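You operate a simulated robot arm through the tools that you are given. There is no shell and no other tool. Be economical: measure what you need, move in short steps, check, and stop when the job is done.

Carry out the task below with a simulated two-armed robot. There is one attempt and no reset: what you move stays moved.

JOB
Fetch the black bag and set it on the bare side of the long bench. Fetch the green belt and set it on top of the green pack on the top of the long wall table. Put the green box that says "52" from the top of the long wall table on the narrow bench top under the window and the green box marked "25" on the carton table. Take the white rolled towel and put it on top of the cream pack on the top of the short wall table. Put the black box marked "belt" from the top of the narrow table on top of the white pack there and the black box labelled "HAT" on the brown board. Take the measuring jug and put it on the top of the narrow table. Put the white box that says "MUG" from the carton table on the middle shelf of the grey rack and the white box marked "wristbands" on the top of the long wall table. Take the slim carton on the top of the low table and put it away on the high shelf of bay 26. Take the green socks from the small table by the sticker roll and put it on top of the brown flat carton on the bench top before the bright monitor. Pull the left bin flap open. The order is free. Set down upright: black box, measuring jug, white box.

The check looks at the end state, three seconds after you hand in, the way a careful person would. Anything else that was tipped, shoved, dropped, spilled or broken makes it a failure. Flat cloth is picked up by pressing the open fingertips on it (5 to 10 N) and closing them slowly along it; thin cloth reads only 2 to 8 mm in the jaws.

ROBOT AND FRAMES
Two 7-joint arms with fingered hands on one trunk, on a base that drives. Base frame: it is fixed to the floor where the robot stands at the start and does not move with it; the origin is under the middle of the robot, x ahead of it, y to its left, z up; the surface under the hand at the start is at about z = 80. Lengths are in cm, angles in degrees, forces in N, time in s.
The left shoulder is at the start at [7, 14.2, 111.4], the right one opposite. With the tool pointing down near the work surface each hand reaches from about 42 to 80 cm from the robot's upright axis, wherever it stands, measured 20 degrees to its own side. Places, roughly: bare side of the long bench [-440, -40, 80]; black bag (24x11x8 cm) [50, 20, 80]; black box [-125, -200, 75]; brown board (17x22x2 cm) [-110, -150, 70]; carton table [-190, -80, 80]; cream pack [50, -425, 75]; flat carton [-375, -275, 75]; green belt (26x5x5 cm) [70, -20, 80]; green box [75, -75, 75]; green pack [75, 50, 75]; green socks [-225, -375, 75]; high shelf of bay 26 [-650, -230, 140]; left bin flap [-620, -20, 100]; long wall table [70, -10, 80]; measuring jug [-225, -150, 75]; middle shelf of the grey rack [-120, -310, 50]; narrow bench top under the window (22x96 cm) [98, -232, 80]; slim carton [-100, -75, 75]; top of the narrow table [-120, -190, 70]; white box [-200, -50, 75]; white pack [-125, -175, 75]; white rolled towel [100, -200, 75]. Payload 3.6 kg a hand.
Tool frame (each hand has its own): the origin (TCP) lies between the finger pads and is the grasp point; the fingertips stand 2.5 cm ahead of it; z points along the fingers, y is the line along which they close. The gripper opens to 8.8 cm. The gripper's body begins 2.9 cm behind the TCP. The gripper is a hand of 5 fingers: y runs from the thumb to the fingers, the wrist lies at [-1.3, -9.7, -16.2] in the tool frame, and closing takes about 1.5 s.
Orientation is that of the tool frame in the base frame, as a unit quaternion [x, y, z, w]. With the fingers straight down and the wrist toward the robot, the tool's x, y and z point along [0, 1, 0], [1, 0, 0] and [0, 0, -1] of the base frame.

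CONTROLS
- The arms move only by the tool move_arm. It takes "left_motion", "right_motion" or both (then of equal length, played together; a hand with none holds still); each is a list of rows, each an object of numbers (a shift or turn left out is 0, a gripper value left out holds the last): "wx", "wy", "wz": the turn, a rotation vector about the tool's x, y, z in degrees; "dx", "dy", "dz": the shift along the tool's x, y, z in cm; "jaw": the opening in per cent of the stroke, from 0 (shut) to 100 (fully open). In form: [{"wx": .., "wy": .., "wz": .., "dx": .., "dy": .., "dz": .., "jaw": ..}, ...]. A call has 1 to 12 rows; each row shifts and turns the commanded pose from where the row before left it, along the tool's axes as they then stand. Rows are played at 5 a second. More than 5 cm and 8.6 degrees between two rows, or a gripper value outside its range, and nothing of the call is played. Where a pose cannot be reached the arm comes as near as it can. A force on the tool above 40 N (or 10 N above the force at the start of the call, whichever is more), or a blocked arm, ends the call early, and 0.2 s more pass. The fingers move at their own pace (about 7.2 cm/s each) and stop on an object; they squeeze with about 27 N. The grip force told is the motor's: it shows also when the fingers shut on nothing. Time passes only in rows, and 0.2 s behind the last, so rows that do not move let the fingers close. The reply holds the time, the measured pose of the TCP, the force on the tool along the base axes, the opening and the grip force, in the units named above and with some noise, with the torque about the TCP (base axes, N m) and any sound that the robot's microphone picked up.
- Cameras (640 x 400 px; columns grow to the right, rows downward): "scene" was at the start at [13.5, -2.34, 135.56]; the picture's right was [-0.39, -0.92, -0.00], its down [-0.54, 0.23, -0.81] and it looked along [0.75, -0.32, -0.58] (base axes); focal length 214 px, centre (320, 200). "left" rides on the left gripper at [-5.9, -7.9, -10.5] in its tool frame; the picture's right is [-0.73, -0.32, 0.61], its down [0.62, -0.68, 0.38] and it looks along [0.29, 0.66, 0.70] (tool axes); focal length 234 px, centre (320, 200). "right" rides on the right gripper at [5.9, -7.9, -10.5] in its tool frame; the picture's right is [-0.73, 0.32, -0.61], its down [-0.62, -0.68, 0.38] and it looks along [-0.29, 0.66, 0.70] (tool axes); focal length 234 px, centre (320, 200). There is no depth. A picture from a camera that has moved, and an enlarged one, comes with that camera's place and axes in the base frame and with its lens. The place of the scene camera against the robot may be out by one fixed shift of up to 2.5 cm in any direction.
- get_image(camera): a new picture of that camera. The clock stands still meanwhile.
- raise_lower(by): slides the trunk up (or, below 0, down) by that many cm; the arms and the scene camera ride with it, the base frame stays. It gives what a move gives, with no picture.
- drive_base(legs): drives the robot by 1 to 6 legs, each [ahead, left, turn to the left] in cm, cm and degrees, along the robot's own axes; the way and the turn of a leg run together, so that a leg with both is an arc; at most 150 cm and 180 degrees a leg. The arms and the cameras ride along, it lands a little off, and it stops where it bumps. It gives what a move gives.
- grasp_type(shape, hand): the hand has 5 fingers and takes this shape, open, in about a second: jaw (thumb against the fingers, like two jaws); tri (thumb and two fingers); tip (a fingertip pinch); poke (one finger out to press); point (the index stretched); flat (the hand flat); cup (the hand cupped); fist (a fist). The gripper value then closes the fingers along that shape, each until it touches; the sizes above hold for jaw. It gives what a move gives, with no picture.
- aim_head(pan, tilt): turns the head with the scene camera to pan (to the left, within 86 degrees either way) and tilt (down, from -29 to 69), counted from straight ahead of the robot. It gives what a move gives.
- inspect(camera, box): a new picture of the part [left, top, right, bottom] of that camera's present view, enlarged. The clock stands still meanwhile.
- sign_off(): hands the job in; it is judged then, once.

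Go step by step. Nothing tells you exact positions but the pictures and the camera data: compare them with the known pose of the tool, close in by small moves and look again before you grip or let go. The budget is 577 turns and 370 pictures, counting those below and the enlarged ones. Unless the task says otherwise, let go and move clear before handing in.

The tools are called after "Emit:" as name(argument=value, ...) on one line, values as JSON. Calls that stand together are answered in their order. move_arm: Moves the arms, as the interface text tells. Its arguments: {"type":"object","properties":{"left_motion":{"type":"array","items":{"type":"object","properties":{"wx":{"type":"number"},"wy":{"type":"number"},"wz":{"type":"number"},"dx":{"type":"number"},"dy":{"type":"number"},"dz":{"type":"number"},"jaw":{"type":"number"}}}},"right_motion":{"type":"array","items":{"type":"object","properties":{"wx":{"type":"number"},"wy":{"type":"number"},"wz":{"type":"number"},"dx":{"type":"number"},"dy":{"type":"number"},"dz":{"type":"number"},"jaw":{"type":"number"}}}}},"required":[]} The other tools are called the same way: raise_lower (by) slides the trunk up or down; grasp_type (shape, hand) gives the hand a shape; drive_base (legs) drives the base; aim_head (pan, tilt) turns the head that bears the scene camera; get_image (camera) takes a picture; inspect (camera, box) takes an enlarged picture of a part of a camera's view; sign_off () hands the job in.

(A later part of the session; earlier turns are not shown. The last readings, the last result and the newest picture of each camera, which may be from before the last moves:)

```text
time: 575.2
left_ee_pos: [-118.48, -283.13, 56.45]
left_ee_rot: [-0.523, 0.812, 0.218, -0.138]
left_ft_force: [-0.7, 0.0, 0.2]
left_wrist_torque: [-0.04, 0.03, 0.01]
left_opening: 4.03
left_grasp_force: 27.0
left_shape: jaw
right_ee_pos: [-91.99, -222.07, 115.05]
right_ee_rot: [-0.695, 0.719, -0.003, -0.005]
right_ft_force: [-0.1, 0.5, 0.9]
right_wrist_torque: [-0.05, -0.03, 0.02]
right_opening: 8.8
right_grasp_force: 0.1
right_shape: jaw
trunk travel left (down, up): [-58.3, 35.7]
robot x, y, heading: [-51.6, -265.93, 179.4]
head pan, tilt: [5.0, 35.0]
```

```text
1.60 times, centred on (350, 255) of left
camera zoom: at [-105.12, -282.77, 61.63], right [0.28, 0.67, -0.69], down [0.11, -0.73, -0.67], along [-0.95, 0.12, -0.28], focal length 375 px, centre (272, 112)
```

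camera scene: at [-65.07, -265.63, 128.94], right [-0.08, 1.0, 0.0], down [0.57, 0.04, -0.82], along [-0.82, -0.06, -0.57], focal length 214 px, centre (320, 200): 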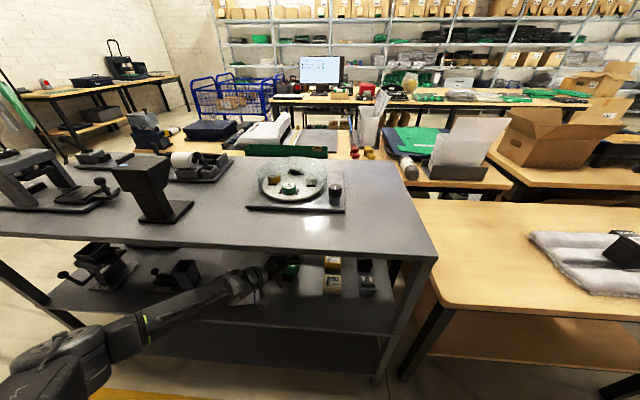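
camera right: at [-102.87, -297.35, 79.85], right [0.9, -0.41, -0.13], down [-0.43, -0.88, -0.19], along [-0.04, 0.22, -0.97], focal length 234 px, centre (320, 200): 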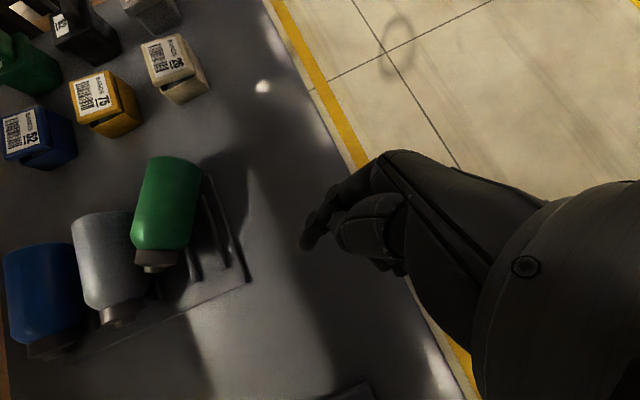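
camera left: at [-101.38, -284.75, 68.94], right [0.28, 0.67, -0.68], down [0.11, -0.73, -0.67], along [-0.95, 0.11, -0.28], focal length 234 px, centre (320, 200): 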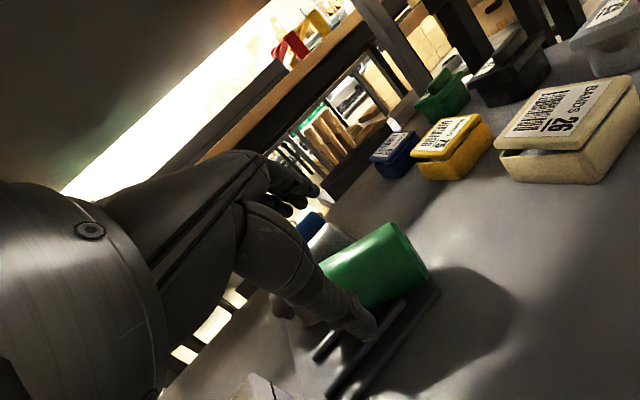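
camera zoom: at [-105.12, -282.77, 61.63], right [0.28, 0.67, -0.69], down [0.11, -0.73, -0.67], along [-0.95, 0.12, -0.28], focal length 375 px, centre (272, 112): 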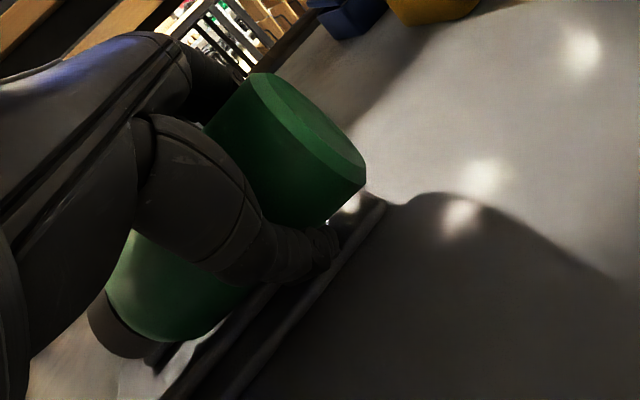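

Gripped. I lift slightly, turn it back 25° to be parallel, and set it down.

Emit:
move_arm(left_motion=[{"dy": 0.6, "dz": -1.0}, {"wy": 4.2, "wz": -7.3}, {"wy": 4.2, "wz": -7.3}, {"wy": 4.2, "wz": -7.3}])

Emit:
get_image(camera="left")

Emit:
aim_head(pan=0, tilt=45)

Emit:
inspect(camera="scene", box=[240, 170, 380, 270])

```text
time: 576.2
left_ee_pos: [-118.45, -283.15, 57.51]
left_ee_rot: [0.689, -0.678, -0.179, 0.183]
left_ft_force: [0.0, -0.4, -0.5]
left_wrist_torque: [-0.01, -0.02, -0.02]
left_opening: 3.93
left_grasp_force: 26.9
left_shape: jaw
right_ee_pos: [-92.06, -222.02, 115.03]
right_ee_rot: [-0.694, 0.719, -0.003, -0.005]
right_ft_force: [0.5, 1.0, -0.1]
right_wrist_torque: [0.01, 0.06, 0.01]
right_opening: 8.78
right_grasp_force: 0.0
right_shape: jaw
trunk travel left (down, up): [-58.3, 35.7]
robot x, y, heading: [-51.63, -266.28, 179.2]
head pan, tilt: [5.0, 35.0]
```

```text
113 pictures are left
camera left: at [-106.6, -277.09, 62.63], right [-0.03, 0.73, -0.69], down [0.41, -0.62, -0.67], along [-0.91, -0.3, -0.28], focal length 234 px, centre (320, 200)
```

left: 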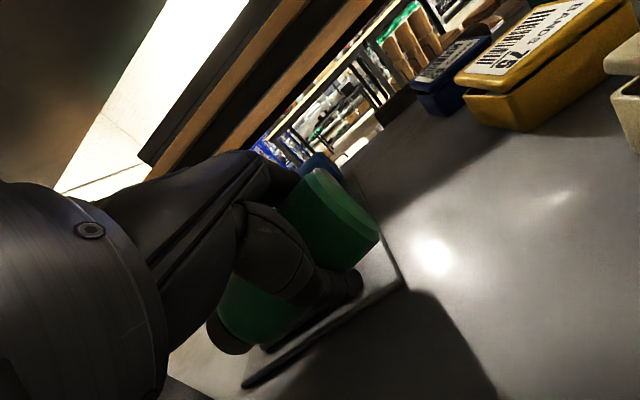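

```text
time: 576.9
left_ee_pos: [-118.61, -283.28, 57.5]
left_ee_rot: [0.688, -0.678, -0.181, 0.181]
left_ft_force: [-0.3, 0.3, -0.3]
left_wrist_torque: [0.01, 0.0, 0.0]
left_opening: 3.96
left_grasp_force: 26.5
left_shape: jaw
right_ee_pos: [-92.15, -222.15, 115.18]
right_ee_rot: [-0.695, 0.719, -0.004, -0.003]
right_ft_force: [0.6, -0.3, -0.1]
right_wrist_torque: [-0.02, 0.0, 0.0]
right_opening: 8.76
right_grasp_force: 0.1
right_shape: jaw
trunk travel left (down, up): [-58.3, 35.7]
robot x, y, heading: [-51.77, -266.18, 179.2]
head pan, tilt: [0.0, 45.0]
```

```text
4.00 times, centred on (310, 220) of scene
camera zoom: at [-64.39, -264.89, 127.47], right [0.01, 1.0, 0.0], down [0.71, -0.01, -0.71], along [-0.71, 0.01, -0.71], focal length 858 px, centre (360, 120)
```

zoom: 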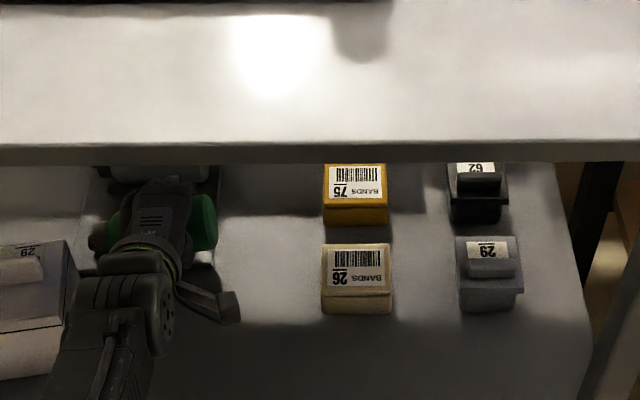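

Emit:
move_arm(left_motion=[{"dy": -0.25, "dz": 0.43}, {"dy": -0.25, "dz": 0.43}, {"dy": -0.15, "dz": 0.26}])

```text
time: 577.7
left_ee_pos: [-118.52, -283.25, 56.24]
left_ee_rot: [0.689, -0.678, -0.181, 0.181]
left_ft_force: [0.2, 0.8, 1.2]
left_wrist_torque: [-0.13, -0.02, -0.04]
left_opening: 3.92
left_grasp_force: 27.2
left_shape: jaw
right_ee_pos: [-92.0, -222.19, 115.13]
right_ee_rot: [-0.694, 0.72, -0.004, -0.003]
right_ft_force: [-0.6, -0.3, -1.0]
right_wrist_torque: [-0.01, 0.03, -0.01]
right_opening: 8.79
right_grasp_force: 0.0
right_shape: jaw
trunk travel left (down, up): [-58.3, 35.7]
robot x, y, heading: [-51.71, -266.25, 179.7]
head pan, tilt: [0.0, 45.0]
```

Emit:
move_arm(left_motion=[{"dy": -0.15, "dz": 0.26}, {"jaw": 50}, {"jaw": 60}, {"jaw": 75}, {"jaw": 100}, {"jaw": 100}, {"dz": -2}, {"dz": -3}, {"dz": -3}])

Emit:
get_image(camera="left")

```text
time: 579.7
left_ee_pos: [-114.49, -283.13, 63.04]
left_ee_rot: [0.688, -0.679, -0.181, 0.181]
left_ft_force: [-0.9, 0.4, 0.6]
left_wrist_torque: [0.0, -0.02, 0.02]
left_opening: 8.81
left_grasp_force: 0.0
left_shape: jaw
right_ee_pos: [-92.17, -222.12, 115.14]
right_ee_rot: [-0.695, 0.719, -0.003, -0.004]
right_ft_force: [1.1, -0.3, -0.3]
right_wrist_torque: [0.02, -0.02, 0.01]
right_opening: 8.76
right_grasp_force: 0.0
right_shape: jaw
trunk travel left (down, up): [-58.3, 35.7]
robot x, y, heading: [-51.67, -266.45, 179.2]
head pan, tilt: [0.0, 45.0]
```

```text
111 pictures are left
camera left: at [-102.6, -277.12, 68.11], right [-0.03, 0.73, -0.69], down [0.41, -0.62, -0.67], along [-0.91, -0.3, -0.28], focal length 234 px, centre (320, 200)
```

left: 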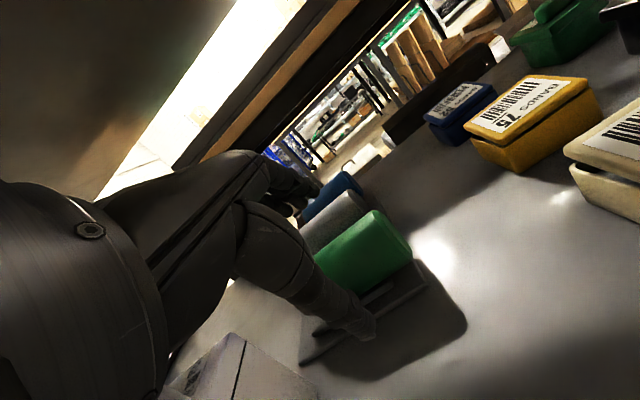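

The green bobbin is parallel again. I back out and view the result.

Emit:
drive_base(legs=[[-38, 0, 0]])

Emit:
aim_head(pan=5, tilt=35)

Emit:
get_image(camera="scene")

Emit:
inspect(camera="scene", box=[240, 180, 380, 260])

```text
time: 582.1
left_ee_pos: [-77.09, -283.51, 63.03]
left_ee_rot: [0.689, -0.678, -0.18, 0.181]
left_ft_force: [-0.1, -0.2, -1.0]
left_wrist_torque: [0.01, 0.0, 0.02]
left_opening: 8.8
left_grasp_force: 0.0
left_shape: jaw
right_ee_pos: [-54.55, -222.6, 115.08]
right_ee_rot: [-0.694, 0.72, -0.004, -0.004]
right_ft_force: [-0.3, -0.7, -0.2]
right_wrist_torque: [0.01, 0.0, 0.0]
right_opening: 8.79
right_grasp_force: 0.1
right_shape: jaw
trunk travel left (down, up): [-58.3, 35.7]
robot x, y, heading: [-13.55, -266.68, 179.5]
head pan, tilt: [0.0, 45.0]
```

```text
time: 582.8
left_ee_pos: [-77.01, -283.44, 62.93]
left_ee_rot: [0.688, -0.679, -0.182, 0.181]
left_ft_force: [-0.6, 0.3, 0.7]
left_wrist_torque: [-0.02, -0.01, 0.02]
left_opening: 8.78
left_grasp_force: 0.1
left_shape: jaw
right_ee_pos: [-54.56, -222.53, 115.11]
right_ee_rot: [-0.694, 0.72, -0.004, -0.004]
right_ft_force: [0.1, 0.3, -0.5]
right_wrist_torque: [-0.01, 0.01, -0.01]
right_opening: 8.77
right_grasp_force: 0.0
right_shape: jaw
trunk travel left (down, up): [-58.3, 35.7]
robot x, y, heading: [-14.32, -266.34, 179.4]
head pan, tilt: [5.0, 35.0]
```

```text
110 pictures are left
camera scene: at [-27.52, -266.04, 128.94], right [-0.07, 1.0, 0.0], down [0.57, 0.04, -0.82], along [-0.82, -0.06, -0.57], focal length 214 px, centre (320, 200)
```

scene: 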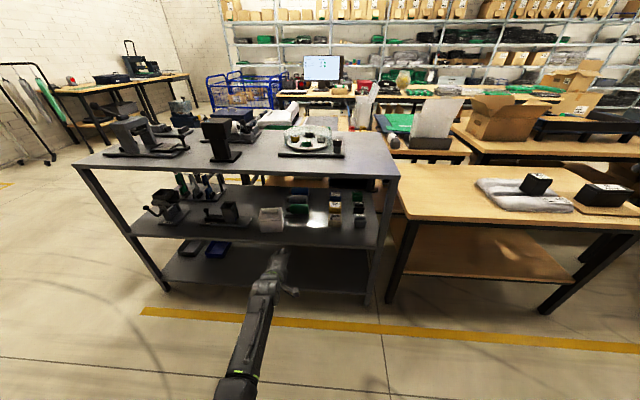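

```text
4.57 times, centred on (310, 220) of scene
camera zoom: at [-27.52, -266.04, 128.94], right [-0.07, 1.0, 0.0], down [0.57, 0.04, -0.82], along [-0.82, -0.06, -0.57], focal length 980 px, centre (366, 109)
```

zoom: 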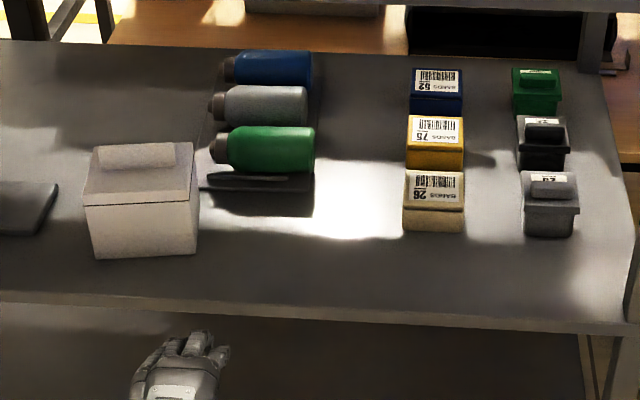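

Rack looks tidy. Check BELT from here.

Emit:
inspect(camera="scene", box=[470, 160, 640, 230])

```text
3.76 times, centred on (555, 195) of scene
camera zoom: at [-27.52, -266.04, 128.94], right [-0.07, 1.0, 0.0], down [0.57, 0.04, -0.82], along [-0.82, -0.06, -0.57], focal length 807 px, centre (-565, 219)
```

zoom: 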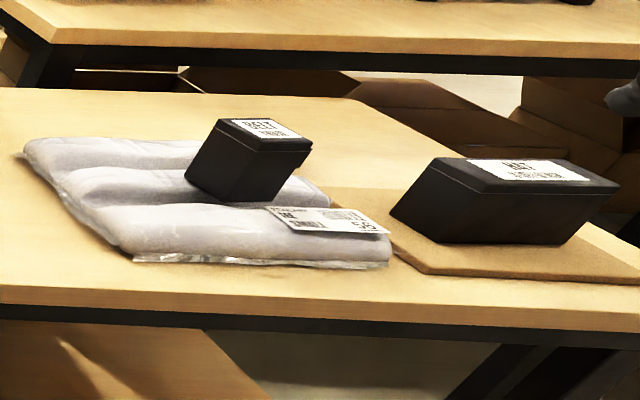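

All good. Next the slim carton on the low table: reset the left hand, raise the trunk, and go there.

Emit:
move_arm(left_motion=[{"wx": 7.5}, {"wx": 7.5}, {"wx": 7.5}, {"wx": 7.5}, {"dz": -4}, {"dz": -4}, {"dz": -4}, {"dz": -4}, {"dz": -4}])

Emit:
raise_lower(by=12)

Emit:
drive_base(legs=[[0, -100, 0], [0, -68, 0], [22, 0, 0]])

Emit:
aim_head(pan=-10, tilt=40)

Emit:
get_image(camera="scene")

Emit:
get_image(camera="right")

```text
time: 584.8
left_ee_pos: [-79.48, -285.74, 80.9]
left_ee_rot: [0.72, -0.694, 0.009, 0.007]
left_ft_force: [0.4, 1.1, -0.2]
left_wrist_torque: [0.01, 0.03, -0.01]
left_opening: 8.79
left_grasp_force: 0.0
left_shape: jaw
left hand out of reach, approached as far as the arm can: row 9
right_ee_pos: [-54.58, -222.56, 115.21]
right_ee_rot: [-0.694, 0.72, -0.004, -0.004]
right_ft_force: [0.1, -0.3, 1.2]
right_wrist_torque: [0.0, -0.01, 0.01]
right_opening: 8.78
right_grasp_force: 0.0
right_shape: jaw
trunk travel left (down, up): [-58.3, 35.7]
robot x, y, heading: [-14.24, -266.52, 179.4]
head pan, tilt: [5.0, 35.0]
```

```text
time: 586.3
left_ee_pos: [-79.49, -285.36, 93.27]
left_ee_rot: [0.719, -0.695, 0.005, 0.005]
left_ft_force: [0.6, -0.2, 0.4]
left_wrist_torque: [0.0, 0.02, 0.04]
left_opening: 8.8
left_grasp_force: 0.0
left_shape: jaw
right_ee_pos: [-54.49, -222.56, 127.14]
right_ee_rot: [-0.694, 0.72, -0.003, -0.004]
right_ft_force: [-0.4, 0.0, -0.5]
right_wrist_torque: [-0.01, 0.02, 0.01]
right_opening: 8.77
right_grasp_force: 0.1
right_shape: jaw
trunk travel left (down, up): [-70.3, 23.7]
robot x, y, heading: [-14.11, -266.38, 179.4]
head pan, tilt: [5.0, 35.0]
```

```text
time: 596.1
left_ee_pos: [-98.81, -116.45, 93.05]
left_ee_rot: [0.716, -0.698, 0.006, 0.004]
left_ft_force: [-0.6, -0.1, -0.4]
left_wrist_torque: [-0.02, 0.02, 0.01]
left_opening: 8.79
left_grasp_force: 0.0
left_shape: jaw
right_ee_pos: [-73.27, -53.85, 127.25]
right_ee_rot: [-0.692, 0.722, -0.003, -0.005]
right_ft_force: [0.3, 0.1, 0.3]
right_wrist_torque: [0.02, 0.0, -0.01]
right_opening: 8.78
right_grasp_force: 0.1
right_shape: jaw
trunk travel left (down, up): [-70.3, 23.7]
robot x, y, heading: [-33.42, -98.3, 179.0]
head pan, tilt: [5.0, 35.0]
```

```text
time: 596.9
left_ee_pos: [-98.73, -117.11, 93.05]
left_ee_rot: [0.718, -0.696, 0.008, 0.009]
left_ft_force: [0.2, 0.8, 0.3]
left_wrist_torque: [0.0, 0.0, -0.01]
left_opening: 8.77
left_grasp_force: 0.0
left_shape: jaw
right_ee_pos: [-73.41, -53.93, 127.03]
right_ee_rot: [-0.691, 0.722, -0.003, -0.004]
right_ft_force: [0.2, -0.2, -1.2]
right_wrist_torque: [-0.01, -0.01, 0.05]
right_opening: 8.79
right_grasp_force: 0.1
right_shape: jaw
trunk travel left (down, up): [-70.3, 23.7]
robot x, y, heading: [-33.78, -98.07, 178.9]
head pan, tilt: [-10.0, 40.0]
```

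```text
107 pictures are left
camera scene: at [-46.28, -95.28, 140.19], right [0.19, 0.98, 0.0], down [0.63, -0.12, -0.77], along [-0.75, 0.15, -0.64], focal length 214 px, centre (320, 200)
```

scene: 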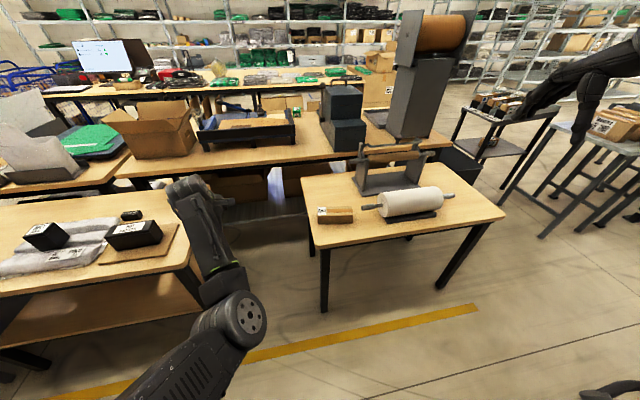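

```text
106 pictures are left
camera right: at [-65.86, -59.95, 137.55], right [-0.29, 0.75, 0.6], down [0.71, 0.59, -0.39], along [-0.64, 0.31, -0.7], focal length 234 px, centre (320, 200)
```

right: 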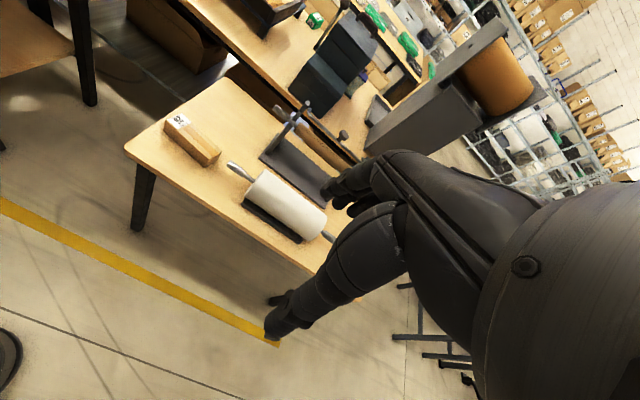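

Slim carton centre ≈[-111.7,-77], rotated ~14°. I drive in and bring the right hand over it.

Emit:
drive_base(legs=[[15, 0, 1]])

Emit:
move_arm(right_motion=[{"wz": 5.7}, {"wz": 5.8}, {"dx": 4}, {"dx": 4}, {"dx": 4}, {"dx": 4}, {"dx": 4}, {"dy": 4}, {"dy": 4}, {"dy": 4}, {"dy": 4}])

Emit:
get_image(camera="right")

```text
time: 598.3
left_ee_pos: [-113.41, -117.99, 93.14]
left_ee_rot: [0.724, -0.689, 0.007, 0.008]
left_ft_force: [0.0, 0.4, -0.7]
left_wrist_torque: [-0.02, 0.0, 0.0]
left_opening: 8.79
left_grasp_force: 0.1
left_shape: jaw
right_ee_pos: [-88.88, -54.38, 127.21]
right_ee_rot: [-0.698, 0.716, -0.002, -0.004]
right_ft_force: [0.6, -0.5, -0.3]
right_wrist_torque: [0.0, 0.01, 0.0]
right_opening: 8.8
right_grasp_force: 0.1
right_shape: jaw
trunk travel left (down, up): [-70.3, 23.7]
robot x, y, heading: [-48.41, -97.7, 179.9]
head pan, tilt: [-10.0, 40.0]
```

```text
time: 600.7
left_ee_pos: [-113.7, -118.01, 92.97]
left_ee_rot: [0.726, -0.688, 0.011, 0.008]
left_ft_force: [-0.2, 0.2, -0.3]
left_wrist_torque: [-0.01, 0.0, 0.07]
left_opening: 8.79
left_grasp_force: 0.1
left_shape: jaw
right_ee_pos: [-109.45, -70.14, 127.18]
right_ee_rot: [-0.622, 0.783, -0.005, -0.002]
right_ft_force: [-0.3, 0.1, 0.0]
right_wrist_torque: [-0.02, 0.0, 0.07]
right_opening: 8.79
right_grasp_force: 0.0
right_shape: jaw
trunk travel left (down, up): [-70.3, 23.7]
robot x, y, heading: [-48.37, -97.91, 179.7]
head pan, tilt: [-10.0, 40.0]
```

```text
105 pictures are left
camera right: at [-103.31, -77.52, 137.58], right [-0.15, 0.79, 0.6], down [0.8, 0.45, -0.39], along [-0.57, 0.42, -0.7], focal length 234 px, centre (320, 200)
```

right: 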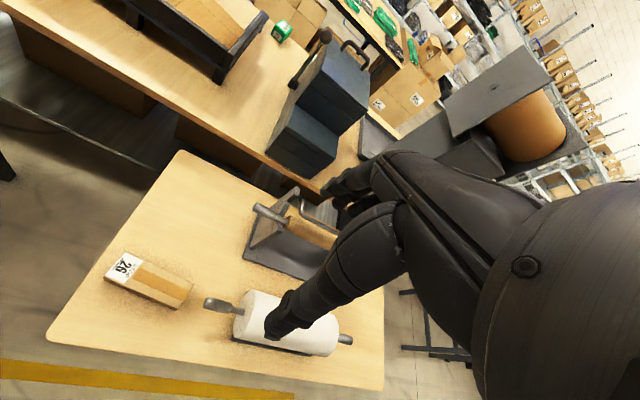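

Emit:
move_arm(right_motion=[{"wz": -5}, {"dx": 4}, {"dx": 3.7, "dy": 2}, {"dz": 4.5}, {"dz": 4.5}, {"dz": 4.5}, {"dz": 4.5}, {"dz": 4.5}, {"dz": 4.5}, {"dz": 4}])

Emit:
get_image(camera="right")

```text
time: 602.9
left_ee_pos: [-113.6, -118.12, 93.06]
left_ee_rot: [0.725, -0.688, 0.01, 0.008]
left_ft_force: [-0.4, -0.5, 0.0]
left_wrist_torque: [0.0, -0.01, 0.0]
left_opening: 8.8
left_grasp_force: 0.1
left_shape: jaw
right_ee_pos: [-111.15, -76.09, 95.65]
right_ee_rot: [-0.655, 0.756, -0.005, -0.004]
right_ft_force: [-1.5, 1.3, -0.5]
right_wrist_torque: [0.01, 0.02, 0.0]
right_opening: 8.75
right_grasp_force: 0.2
right_shape: jaw
right hand out of reach, approached as far as the arm can: row 3
trunk travel left (down, up): [-70.3, 23.7]
robot x, y, heading: [-48.16, -98.03, 179.6]
head pan, tilt: [-10.0, 40.0]
```

```text
104 pictures are left
camera right: at [-104.31, -82.83, 106.17], right [-0.22, 0.77, 0.6], down [0.76, 0.52, -0.39], along [-0.61, 0.37, -0.7], focal length 234 px, centre (320, 200)
```

right: 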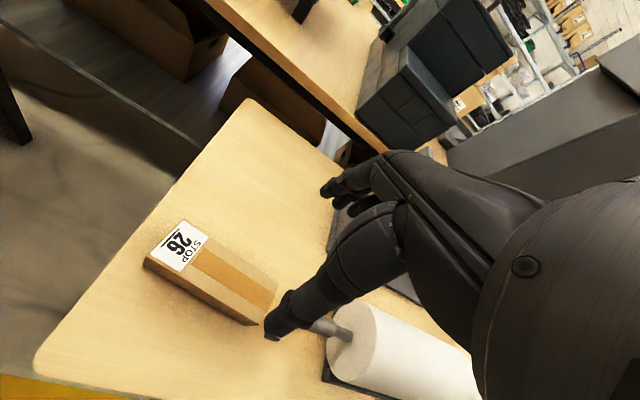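

Emit:
move_arm(right_motion=[{"dx": 0.7, "dy": 0.9, "dz": 2}, {"dz": 4}, {"dz": 4}, {"dz": 4}])

Emit:
get_image(camera="right")

```text
time: 603.9
left_ee_pos: [-113.53, -118.2, 93.1]
left_ee_rot: [0.725, -0.688, 0.01, 0.008]
left_ft_force: [-0.2, -0.3, 0.1]
left_wrist_torque: [0.0, 0.0, -0.01]
left_opening: 8.76
left_grasp_force: 0.1
left_shape: jaw
right_ee_pos: [-106.56, -72.98, 87.48]
right_ee_rot: [-0.656, 0.755, -0.005, -0.004]
right_ft_force: [-0.2, 0.4, 1.0]
right_wrist_torque: [-0.01, -0.04, 0.02]
right_opening: 8.78
right_grasp_force: 0.0
right_shape: jaw
right hand out of reach, approached as far as the arm can: row 1, 2, 3, 4
trunk travel left (down, up): [-70.3, 23.7]
robot x, y, heading: [-48.09, -98.33, 179.7]
head pan, tilt: [-10.0, 40.0]
```

```text
103 pictures are left
camera right: at [-99.65, -79.71, 97.87], right [-0.22, 0.77, 0.6], down [0.76, 0.52, -0.39], along [-0.61, 0.37, -0.7], focal length 234 px, centre (320, 200)
```

right: 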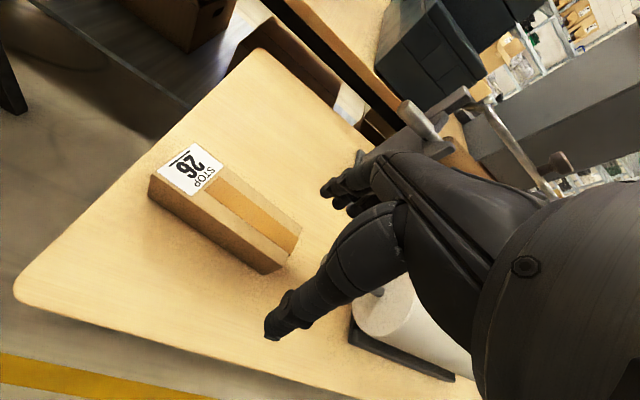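

Emit:
move_arm(right_motion=[{"dz": -4}, {"dz": -4}])

Emit:
drive_base(legs=[[9, 0, 0]])

Emit:
move_arm(right_motion=[{"dx": 2.5, "dy": -2.6}, {"dx": 1.6, "dz": 2}, {"dz": 4}, {"dz": 4}])

Emit:
get_image(camera="right")

```text
time: 604.5
left_ee_pos: [-113.53, -118.05, 93.12]
left_ee_rot: [0.725, -0.688, 0.009, 0.009]
left_ft_force: [-0.2, -0.6, 0.7]
left_wrist_torque: [0.0, 0.01, 0.0]
left_opening: 8.79
left_grasp_force: 0.1
left_shape: jaw
right_ee_pos: [-106.51, -72.76, 95.6]
right_ee_rot: [-0.656, 0.755, -0.003, -0.004]
right_ft_force: [0.0, -0.1, -0.4]
right_wrist_torque: [0.02, 0.07, 0.03]
right_opening: 8.77
right_grasp_force: 0.0
right_shape: jaw
trunk travel left (down, up): [-70.3, 23.7]
robot x, y, heading: [-48.73, -97.45, 179.6]
head pan, tilt: [-10.0, 40.0]
```

```text
time: 605.6
left_ee_pos: [-122.47, -118.14, 92.97]
left_ee_rot: [0.725, -0.688, 0.008, 0.008]
left_ft_force: [-0.6, -0.6, 0.1]
left_wrist_torque: [-0.01, -0.02, -0.01]
left_opening: 8.8
left_grasp_force: 0.0
left_shape: jaw
right_ee_pos: [-115.56, -72.76, 95.38]
right_ee_rot: [-0.655, 0.755, -0.003, -0.004]
right_ft_force: [-0.1, -0.8, -0.8]
right_wrist_torque: [-0.02, 0.0, 0.0]
right_opening: 8.77
right_grasp_force: 0.0
right_shape: jaw
trunk travel left (down, up): [-70.3, 23.7]
robot x, y, heading: [-57.52, -97.93, 179.8]
head pan, tilt: [-10.0, 40.0]
```

```text
time: 606.6
left_ee_pos: [-122.44, -118.18, 93.22]
left_ee_rot: [0.726, -0.688, 0.009, 0.009]
left_ft_force: [0.0, -0.5, 0.5]
left_wrist_torque: [0.01, -0.02, -0.04]
left_opening: 8.76
left_grasp_force: 0.2
left_shape: jaw
right_ee_pos: [-112.41, -76.21, 87.29]
right_ee_rot: [-0.656, 0.755, -0.004, -0.005]
right_ft_force: [0.2, 0.3, 0.1]
right_wrist_torque: [0.01, 0.05, -0.03]
right_opening: 8.77
right_grasp_force: 0.1
right_shape: jaw
right hand out of reach, approached as far as the arm can: row 4
trunk travel left (down, up): [-70.3, 23.7]
robot x, y, heading: [-57.44, -97.68, 180.0]
head pan, tilt: [-10.0, 40.0]
```

```text
102 pictures are left
camera right: at [-105.47, -82.91, 97.79], right [-0.22, 0.77, 0.6], down [0.76, 0.52, -0.39], along [-0.61, 0.37, -0.7], focal length 234 px, centre (320, 200)
```

right: 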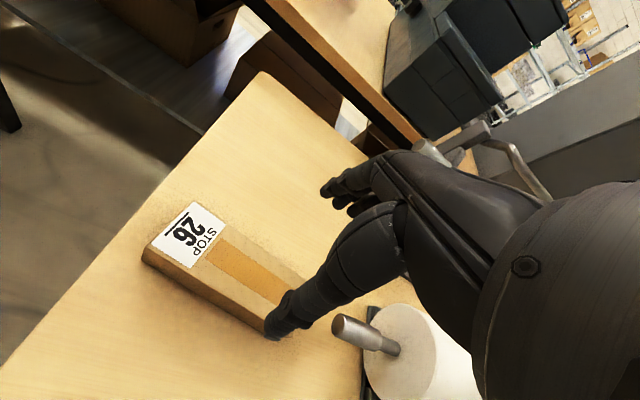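

Emit:
raise_lower(by=-8)

Emit:
get_image(camera="right")

```text
time: 607.8
left_ee_pos: [-122.55, -118.12, 85.11]
left_ee_rot: [0.725, -0.688, 0.009, 0.008]
left_ft_force: [0.7, -0.3, -0.2]
left_wrist_torque: [-0.02, 0.0, -0.01]
left_opening: 8.77
left_grasp_force: 0.1
left_shape: jaw
right_ee_pos: [-112.46, -76.26, 79.33]
right_ee_rot: [-0.656, 0.755, -0.003, -0.004]
right_ft_force: [-1.0, 0.5, -0.5]
right_wrist_torque: [0.03, -0.01, 0.04]
right_opening: 8.8
right_grasp_force: 0.2
right_shape: jaw
trunk travel left (down, up): [-62.3, 31.7]
robot x, y, heading: [-57.01, -98.01, 180.0]
head pan, tilt: [-10.0, 40.0]
```

```text
101 pictures are left
camera right: at [-105.54, -82.91, 89.77], right [-0.22, 0.77, 0.6], down [0.76, 0.52, -0.39], along [-0.61, 0.37, -0.7], focal length 234 px, centre (320, 200)
```

right: 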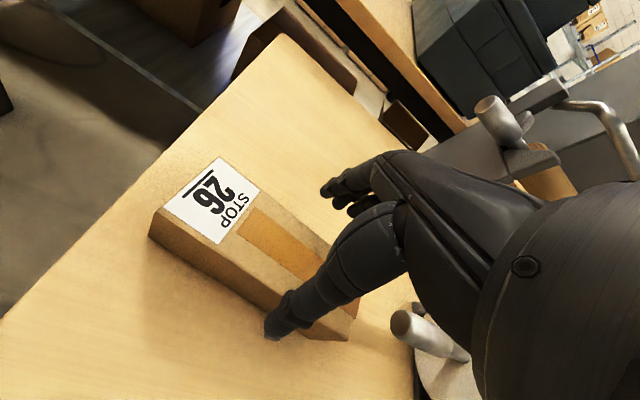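

Emit:
raise_lower(by=-3)

Emit:
raise_lower(by=-1)

Emit:
get_image(camera="right")

```text
time: 608.5
left_ee_pos: [-122.5, -118.13, 82.14]
left_ee_rot: [0.726, -0.688, 0.008, 0.008]
left_ft_force: [-0.1, 0.0, -0.3]
left_wrist_torque: [0.02, 0.01, 0.02]
left_opening: 8.77
left_grasp_force: 0.0
left_shape: jaw
right_ee_pos: [-112.49, -76.15, 76.46]
right_ee_rot: [-0.657, 0.754, -0.004, -0.004]
right_ft_force: [0.4, -0.3, -0.5]
right_wrist_torque: [-0.02, -0.02, 0.0]
right_opening: 8.8
right_grasp_force: 0.0
right_shape: jaw
trunk travel left (down, up): [-59.3, 34.7]
robot x, y, heading: [-57.02, -97.85, 180.0]
head pan, tilt: [-10.0, 40.0]
```

```text
time: 609.1
left_ee_pos: [-122.54, -118.17, 81.12]
left_ee_rot: [0.725, -0.689, 0.008, 0.007]
left_ft_force: [0.2, -0.5, 0.4]
left_wrist_torque: [0.02, 0.0, -0.01]
left_opening: 8.77
left_grasp_force: 0.1
left_shape: jaw
right_ee_pos: [-112.45, -76.16, 75.35]
right_ee_rot: [-0.656, 0.755, -0.003, -0.004]
right_ft_force: [-0.3, 0.3, -0.2]
right_wrist_torque: [-0.01, 0.03, -0.01]
right_opening: 8.77
right_grasp_force: 0.0
right_shape: jaw
trunk travel left (down, up): [-58.3, 35.7]
robot x, y, heading: [-57.39, -98.01, 179.9]
head pan, tilt: [-10.0, 40.0]
```

```text
100 pictures are left
camera right: at [-105.54, -82.91, 85.77], right [-0.22, 0.77, 0.6], down [0.76, 0.52, -0.39], along [-0.61, 0.37, -0.7], focal length 234 px, centre (320, 200)
```

right: 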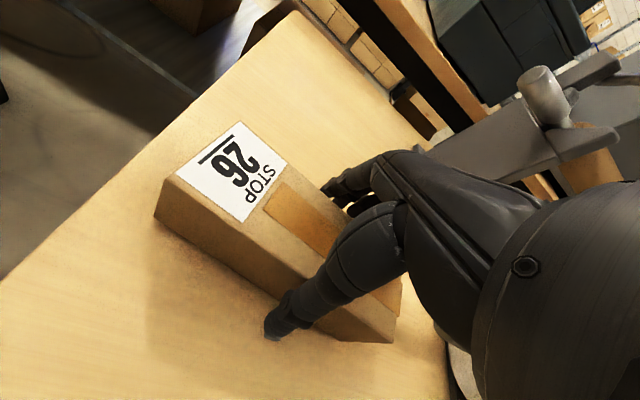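

Fingers straddle it. Close and lift.

Emit:
move_arm(right_motion=[{"jaw": 0}, {"jaw": 0}, {"jaw": 0}, {"jaw": 0}, {"jaw": 0}, {"jaw": 0}, {"jaw": 0}])

Emit:
raise_lower(by=20)

Emit:
get_image(camera="right")

```text
time: 610.7
left_ee_pos: [-122.57, -118.09, 81.16]
left_ee_rot: [0.725, -0.688, 0.009, 0.008]
left_ft_force: [0.1, -0.3, -0.5]
left_wrist_torque: [0.04, 0.02, 0.0]
left_opening: 8.78
left_grasp_force: 0.0
left_shape: jaw
right_ee_pos: [-112.42, -76.2, 75.27]
right_ee_rot: [-0.656, 0.754, -0.003, -0.004]
right_ft_force: [-0.2, 1.1, 0.1]
right_wrist_torque: [-0.01, -0.01, 0.03]
right_opening: 5.22
right_grasp_force: 27.1
right_shape: jaw
trunk travel left (down, up): [-58.3, 35.7]
robot x, y, heading: [-57.37, -97.75, 180.0]
head pan, tilt: [-10.0, 40.0]
```

```text
time: 612.9
left_ee_pos: [-122.55, -118.14, 101.1]
left_ee_rot: [0.725, -0.689, 0.01, 0.008]
left_ft_force: [0.1, 0.3, -0.4]
left_wrist_torque: [0.01, 0.0, 0.02]
left_opening: 8.78
left_grasp_force: 0.1
left_shape: jaw
right_ee_pos: [-112.36, -76.08, 95.37]
right_ee_rot: [-0.656, 0.755, -0.003, -0.004]
right_ft_force: [1.1, 0.2, -2.1]
right_wrist_torque: [0.01, -0.02, 0.02]
right_opening: 5.18
right_grasp_force: 26.4
right_shape: jaw
trunk travel left (down, up): [-78.3, 15.7]
robot x, y, heading: [-57.4, -98.04, 179.6]
head pan, tilt: [-10.0, 40.0]
```

```text
99 pictures are left
camera right: at [-105.59, -82.9, 105.74], right [-0.22, 0.77, 0.6], down [0.76, 0.52, -0.39], along [-0.61, 0.37, -0.7], focal length 234 px, centre (320, 200)
```

right: 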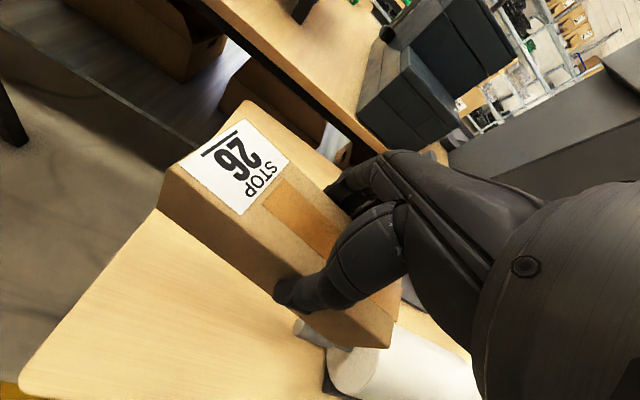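

Carton held. I drive back, down to y≈-470, then along -x toward the shelf aisle.

Emit:
drive_base(legs=[[-45, 0, 0], [0, 130, 0], [0, 130, 0], [0, 115, 0]])

Emit:
drive_base(legs=[[140, 0, 0], [140, 0, 0]])

Emit:
aim_head(pan=-10, tilt=15)

Emit:
get_image(camera="scene")

```text
time: 633.4
left_ee_pos: [-81.99, -495.28, 101.13]
left_ee_rot: [0.72, -0.694, 0.009, 0.008]
left_ft_force: [-0.4, 0.0, 0.0]
left_wrist_torque: [-0.01, -0.01, 0.03]
left_opening: 8.76
left_grasp_force: 0.0
left_shape: jaw
right_ee_pos: [-71.33, -453.33, 95.31]
right_ee_rot: [-0.651, 0.759, -0.004, -0.003]
right_ft_force: [-1.2, -0.3, -1.4]
right_wrist_torque: [0.01, 0.01, -0.01]
right_opening: 5.19
right_grasp_force: 26.5
right_shape: jaw
trunk travel left (down, up): [-78.3, 15.7]
robot x, y, heading: [-16.3, -475.8, 179.0]
head pan, tilt: [-10.0, 40.0]
```

```text
time: 647.0
left_ee_pos: [-362.04, -493.87, 101.07]
left_ee_rot: [0.722, -0.691, 0.008, 0.008]
left_ft_force: [0.0, -0.7, 0.7]
left_wrist_torque: [-0.04, 0.03, -0.02]
left_opening: 8.78
left_grasp_force: 0.0
left_shape: jaw
right_ee_pos: [-351.62, -451.77, 95.41]
right_ee_rot: [-0.654, 0.757, -0.003, -0.003]
right_ft_force: [5.5, -12.6, 0.0]
right_wrist_torque: [-0.11, -0.11, -0.72]
right_opening: 4.74
right_grasp_force: 27.0
right_shape: jaw
trunk travel left (down, up): [-78.3, 15.7]
robot x, y, heading: [-297.04, -473.72, 179.6]
head pan, tilt: [-10.0, 40.0]
```

```text
time: 647.9
left_ee_pos: [-361.97, -493.78, 101.14]
left_ee_rot: [0.724, -0.69, 0.01, 0.009]
left_ft_force: [-0.1, -0.3, -0.7]
left_wrist_torque: [-0.02, 0.0, 0.01]
left_opening: 8.76
left_grasp_force: 0.1
left_shape: jaw
right_ee_pos: [-351.83, -451.79, 95.38]
right_ee_rot: [-0.653, 0.757, -0.003, -0.003]
right_ft_force: [5.6, -8.5, -2.0]
right_wrist_torque: [-0.07, -0.04, -0.55]
right_opening: 4.76
right_grasp_force: 27.3
right_shape: jaw
trunk travel left (down, up): [-78.3, 15.7]
robot x, y, heading: [-296.55, -473.9, 179.2]
head pan, tilt: [-10.0, 15.0]
```

```text
98 pictures are left
camera scene: at [-310.42, -471.21, 152.15], right [0.18, 0.98, 0.0], down [0.25, -0.05, -0.97], along [-0.95, 0.18, -0.26], focal length 214 px, centre (320, 200)
```

scene: 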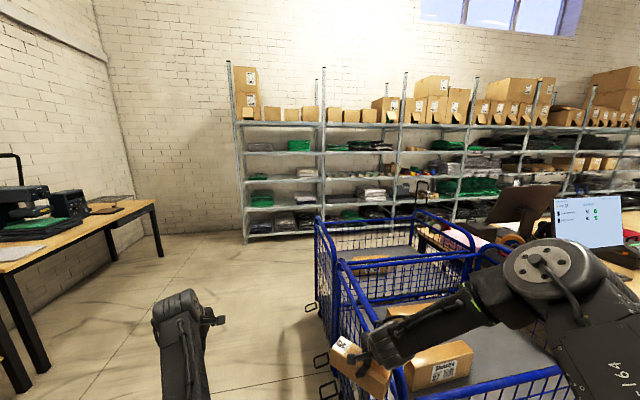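

The carton touches the blue cart. I back off and shift left.

Emit:
drive_base(legs=[[-14, 0, 0]])

Emit:
inspect(camera="scene", box=[280, 180, 640, 400])

```text
time: 649.2
left_ee_pos: [-347.9, -493.66, 100.93]
left_ee_rot: [0.724, -0.69, 0.01, 0.007]
left_ft_force: [-0.2, -0.2, 0.3]
left_wrist_torque: [0.01, 0.03, 0.02]
left_opening: 8.81
left_grasp_force: 0.1
left_shape: jaw
right_ee_pos: [-337.8, -451.65, 95.26]
right_ee_rot: [-0.653, 0.757, -0.004, -0.003]
right_ft_force: [0.9, -0.2, -0.9]
right_wrist_torque: [-0.02, -0.01, 0.0]
right_opening: 5.08
right_grasp_force: 26.7
right_shape: jaw
trunk travel left (down, up): [-78.3, 15.7]
robot x, y, heading: [-282.75, -474.11, 179.5]
head pan, tilt: [-10.0, 15.0]
```

```text
1.78 times, centred on (460, 290) of scene
camera zoom: at [-296.6, -470.91, 152.12], right [0.18, 0.98, 0.0], down [0.26, -0.05, -0.97], along [-0.95, 0.18, -0.26], focal length 381 px, centre (71, 40)
```

zoom: 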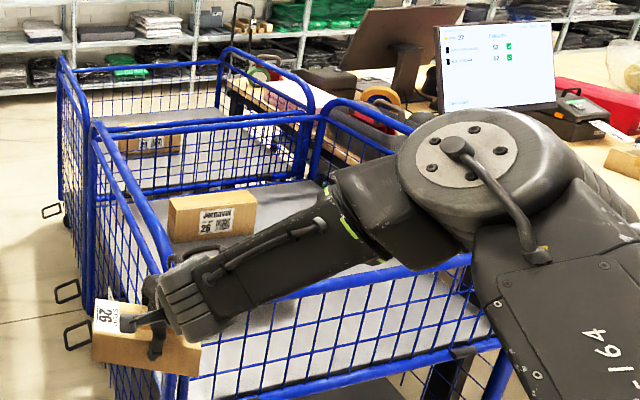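

Emit:
drive_base(legs=[[0, 40, 0], [130, 0, 0], [105, 0, 0]])

Emit:
aim_head(pan=-60, tilt=12)

Emit:
get_image(camera="scene")

```text
time: 662.8
left_ee_pos: [-582.86, -530.02, 101.0]
left_ee_rot: [0.721, -0.693, 0.009, 0.009]
left_ft_force: [0.0, -0.5, -0.6]
left_wrist_torque: [0.02, -0.02, 0.03]
left_opening: 8.8
left_grasp_force: 0.1
left_shape: jaw
right_ee_pos: [-572.16, -488.1, 95.4]
right_ee_rot: [-0.65, 0.76, -0.003, -0.004]
right_ft_force: [0.0, 0.2, -1.3]
right_wrist_torque: [0.02, -0.01, -0.03]
right_opening: 5.11
right_grasp_force: 27.2
right_shape: jaw
trunk travel left (down, up): [-78.3, 15.7]
robot x, y, heading: [-517.47, -510.44, 178.9]
head pan, tilt: [-10.0, 15.0]
```

```text
time: 664.0
left_ee_pos: [-582.92, -530.0, 101.07]
left_ee_rot: [0.72, -0.694, 0.009, 0.01]
left_ft_force: [-0.2, 0.1, -0.9]
left_wrist_torque: [0.02, -0.01, -0.01]
left_opening: 8.8
left_grasp_force: 0.1
left_shape: jaw
right_ee_pos: [-572.28, -488.05, 95.36]
right_ee_rot: [-0.65, 0.76, -0.005, -0.003]
right_ft_force: [-0.3, -0.8, -1.6]
right_wrist_torque: [0.01, 0.0, 0.0]
right_opening: 5.13
right_grasp_force: 27.0
right_shape: jaw
trunk travel left (down, up): [-78.3, 15.7]
robot x, y, heading: [-517.7, -510.56, 178.7]
head pan, tilt: [-60.0, 12.0]
```

```text
96 pictures are left
camera scene: at [-526.55, -501.35, 152.63], right [0.87, 0.48, 0.0], down [0.1, -0.18, -0.98], along [-0.47, 0.86, -0.21], focal length 214 px, centre (320, 200)
```

scene: 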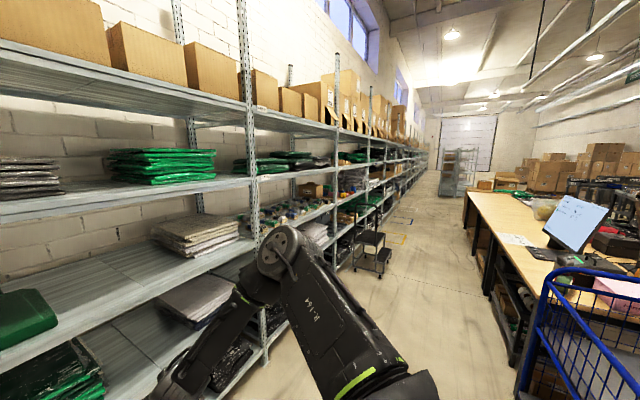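

The shelves are at x≈-645; a step stool stands near [-593,-234]. I move up the aisle to y≈-330 and look.

Emit:
drive_base(legs=[[0, -100, 0.8], [0, -75, 0]])

Emit:
aim_head(pan=-35, tilt=12)

Emit:
get_image(camera="scene")

```text
time: 672.9
left_ee_pos: [-580.67, -354.94, 101.05]
left_ee_rot: [0.723, -0.691, 0.01, 0.009]
left_ft_force: [-0.1, -0.1, -0.3]
left_wrist_torque: [-0.01, 0.0, -0.01]
left_opening: 8.8
left_grasp_force: 0.1
left_shape: jaw
right_ee_pos: [-570.22, -313.1, 95.35]
right_ee_rot: [-0.653, 0.758, -0.004, -0.003]
right_ft_force: [0.4, -0.4, -2.0]
right_wrist_torque: [0.03, -0.03, -0.03]
right_opening: 5.1
right_grasp_force: 27.0
right_shape: jaw
trunk travel left (down, up): [-78.3, 15.7]
robot x, y, heading: [-515.3, -334.86, 179.0]
head pan, tilt: [-60.0, 12.0]
```

```text
time: 673.8
left_ee_pos: [-580.7, -355.03, 101.01]
left_ee_rot: [0.722, -0.691, 0.009, 0.01]
left_ft_force: [0.4, -0.8, -0.5]
left_wrist_torque: [0.01, 0.02, 0.01]
left_opening: 8.76
left_grasp_force: 0.0
left_shape: jaw
right_ee_pos: [-570.21, -312.93, 95.23]
right_ee_rot: [-0.652, 0.758, -0.003, -0.004]
right_ft_force: [0.0, -1.0, -1.0]
right_wrist_torque: [-0.01, 0.01, -0.02]
right_opening: 5.11
right_grasp_force: 27.0
right_shape: jaw
trunk travel left (down, up): [-78.3, 15.7]
robot x, y, heading: [-515.5, -335.4, 179.4]
head pan, tilt: [-35.0, 12.0]
```

```text
95 pictures are left
camera scene: at [-527.53, -328.71, 152.64], right [0.58, 0.81, 0.0], down [0.17, -0.12, -0.98], along [-0.79, 0.57, -0.21], focal length 214 px, centre (320, 200)
```

scene: 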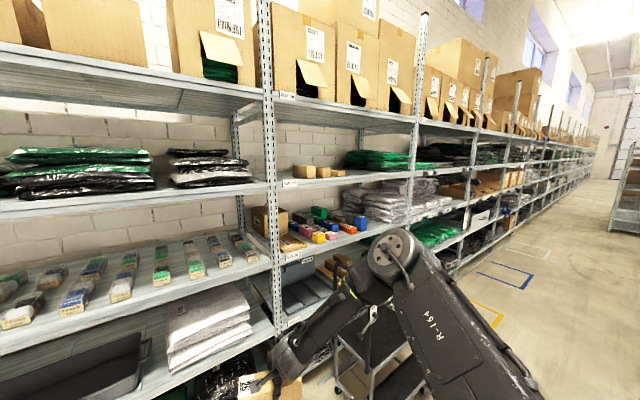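

Emit:
inspect(camera="scene", box=[240, 70, 460, 210])

Emit:
inspect(camera="scene", box=[270, 160, 330, 200])

```text
2.86 times, centred on (350, 140) of scene
camera zoom: at [-527.53, -328.71, 152.64], right [0.58, 0.81, 0.0], down [0.17, -0.12, -0.98], along [-0.79, 0.57, -0.21], focal length 613 px, centre (234, 371)
```

zoom: 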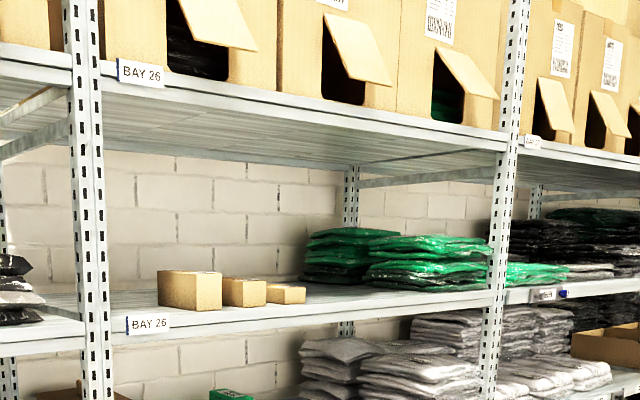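

```text
10.00 times, centred on (300, 180) of scene
camera zoom: at [-527.53, -328.71, 152.64], right [0.58, 0.81, 0.0], down [0.17, -0.12, -0.98], along [-0.79, 0.57, -0.21], focal length 2145 px, centre (520, 400)
```

zoom: 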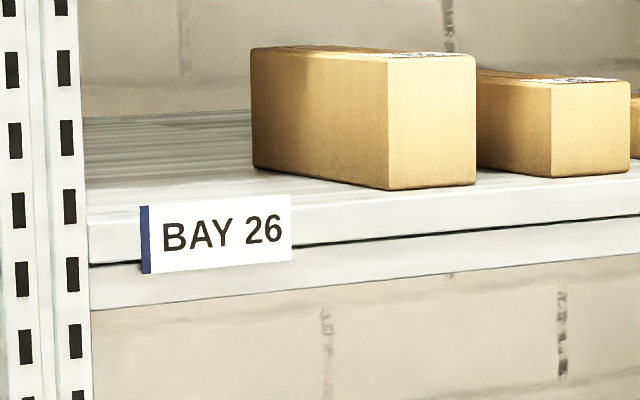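

Bay 26's high shelf (z≈138) has room right of the small cartons. I look at the step stool on the floor.

Emit:
aim_head(pan=-40, tilt=45)

Emit:
get_image(camera="scene")

```text
time: 674.8
left_ee_pos: [-580.7, -354.99, 101.13]
left_ee_rot: [0.722, -0.692, 0.01, 0.009]
left_ft_force: [-0.1, -0.1, 0.0]
left_wrist_torque: [-0.02, -0.02, -0.01]
left_opening: 8.78
left_grasp_force: 0.1
left_shape: jaw
right_ee_pos: [-570.16, -312.97, 95.25]
right_ee_rot: [-0.652, 0.758, -0.003, -0.004]
right_ft_force: [-0.1, -1.2, -0.9]
right_wrist_torque: [0.0, 0.02, 0.01]
right_opening: 5.1
right_grasp_force: 27.1
right_shape: jaw
trunk travel left (down, up): [-78.3, 15.7]
robot x, y, heading: [-515.47, -335.28, 179.1]
head pan, tilt: [-40.0, 45.0]
```

```text
92 pictures are left
camera scene: at [-526.13, -328.85, 147.47], right [0.65, 0.76, 0.0], down [0.54, -0.46, -0.71], along [-0.54, 0.46, -0.71], focal length 214 px, centre (320, 200)
```

scene: 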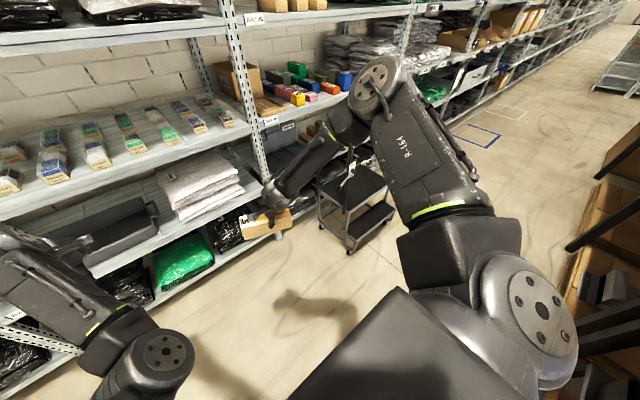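

Slot left of the small cartons is about y -284…-261. I raise the trunk, turn the right hand 90° so the carton points into the shelf, and lift it.

Emit:
raise_lower(by=15)

Emit:
move_arm(right_motion=[{"wz": -8.2}, {"wz": -8.2}, {"wz": -8.2}, {"wz": -8.2}, {"wz": -8.2}, {"wz": -8.2}, {"wz": -8.2}, {"wz": -8.2}, {"wz": -8.2}, {"wz": -8.2}, {"wz": -8.2}, {"wz": -8.2}])

Emit:
move_arm(right_motion=[{"dz": -4.5}, {"dz": -4.5}, {"dz": -4.5}, {"dz": -4.5}, {"dz": -4.5}, {"dz": -4.5}, {"dz": -4.5}, {"dz": -4.5}, {"dz": -4.5}])

```text
time: 676.5
left_ee_pos: [-580.8, -354.9, 115.96]
left_ee_rot: [0.722, -0.692, 0.01, 0.009]
left_ft_force: [-0.1, -1.0, -0.8]
left_wrist_torque: [0.02, -0.05, -0.02]
left_opening: 8.78
left_grasp_force: 0.1
left_shape: jaw
right_ee_pos: [-570.25, -313.05, 110.28]
right_ee_rot: [-0.651, 0.759, -0.003, -0.004]
right_ft_force: [-0.1, -1.0, -1.4]
right_wrist_torque: [0.01, -0.01, -0.02]
right_opening: 5.11
right_grasp_force: 26.7
right_shape: jaw
trunk travel left (down, up): [-93.3, 0.7]
robot x, y, heading: [-515.23, -335.71, 178.9]
head pan, tilt: [-40.0, 45.0]
```

```text
time: 679.1
left_ee_pos: [-580.62, -355.04, 116.01]
left_ee_rot: [0.722, -0.691, 0.009, 0.009]
left_ft_force: [0.1, 0.2, -0.1]
left_wrist_torque: [-0.01, -0.02, -0.01]
left_opening: 8.76
left_grasp_force: 0.0
left_shape: jaw
right_ee_pos: [-567.79, -312.53, 112.7]
right_ee_rot: [1.0, -0.001, -0.001, 0.005]
right_ft_force: [-0.5, 0.4, -1.6]
right_wrist_torque: [0.0, 0.04, 0.0]
right_opening: 5.1
right_grasp_force: 27.7
right_shape: jaw
right hand out of reach, approached as far as the arm can: row 9, 10, 11, 12
trunk travel left (down, up): [-93.3, 0.7]
robot x, y, heading: [-515.28, -335.44, 179.2]
head pan, tilt: [-40.0, 45.0]
```

```text
time: 681.1
left_ee_pos: [-580.65, -355.14, 116.19]
left_ee_rot: [0.722, -0.692, 0.009, 0.008]
left_ft_force: [-0.2, 0.5, -0.1]
left_wrist_torque: [0.02, -0.01, -0.02]
left_opening: 8.77
left_grasp_force: 0.1
left_shape: jaw
right_ee_pos: [-564.23, -314.87, 148.75]
right_ee_rot: [1.0, -0.005, -0.004, 0.005]
right_ft_force: [-0.3, 0.3, -1.5]
right_wrist_torque: [0.0, 0.02, -0.01]
right_opening: 5.09
right_grasp_force: 26.4
right_shape: jaw
right hand out of reach, approached as far as the arm can: row 8, 9
trunk travel left (down, up): [-93.3, 0.7]
robot x, y, heading: [-515.21, -335.32, 179.3]
head pan, tilt: [-40.0, 45.0]
```

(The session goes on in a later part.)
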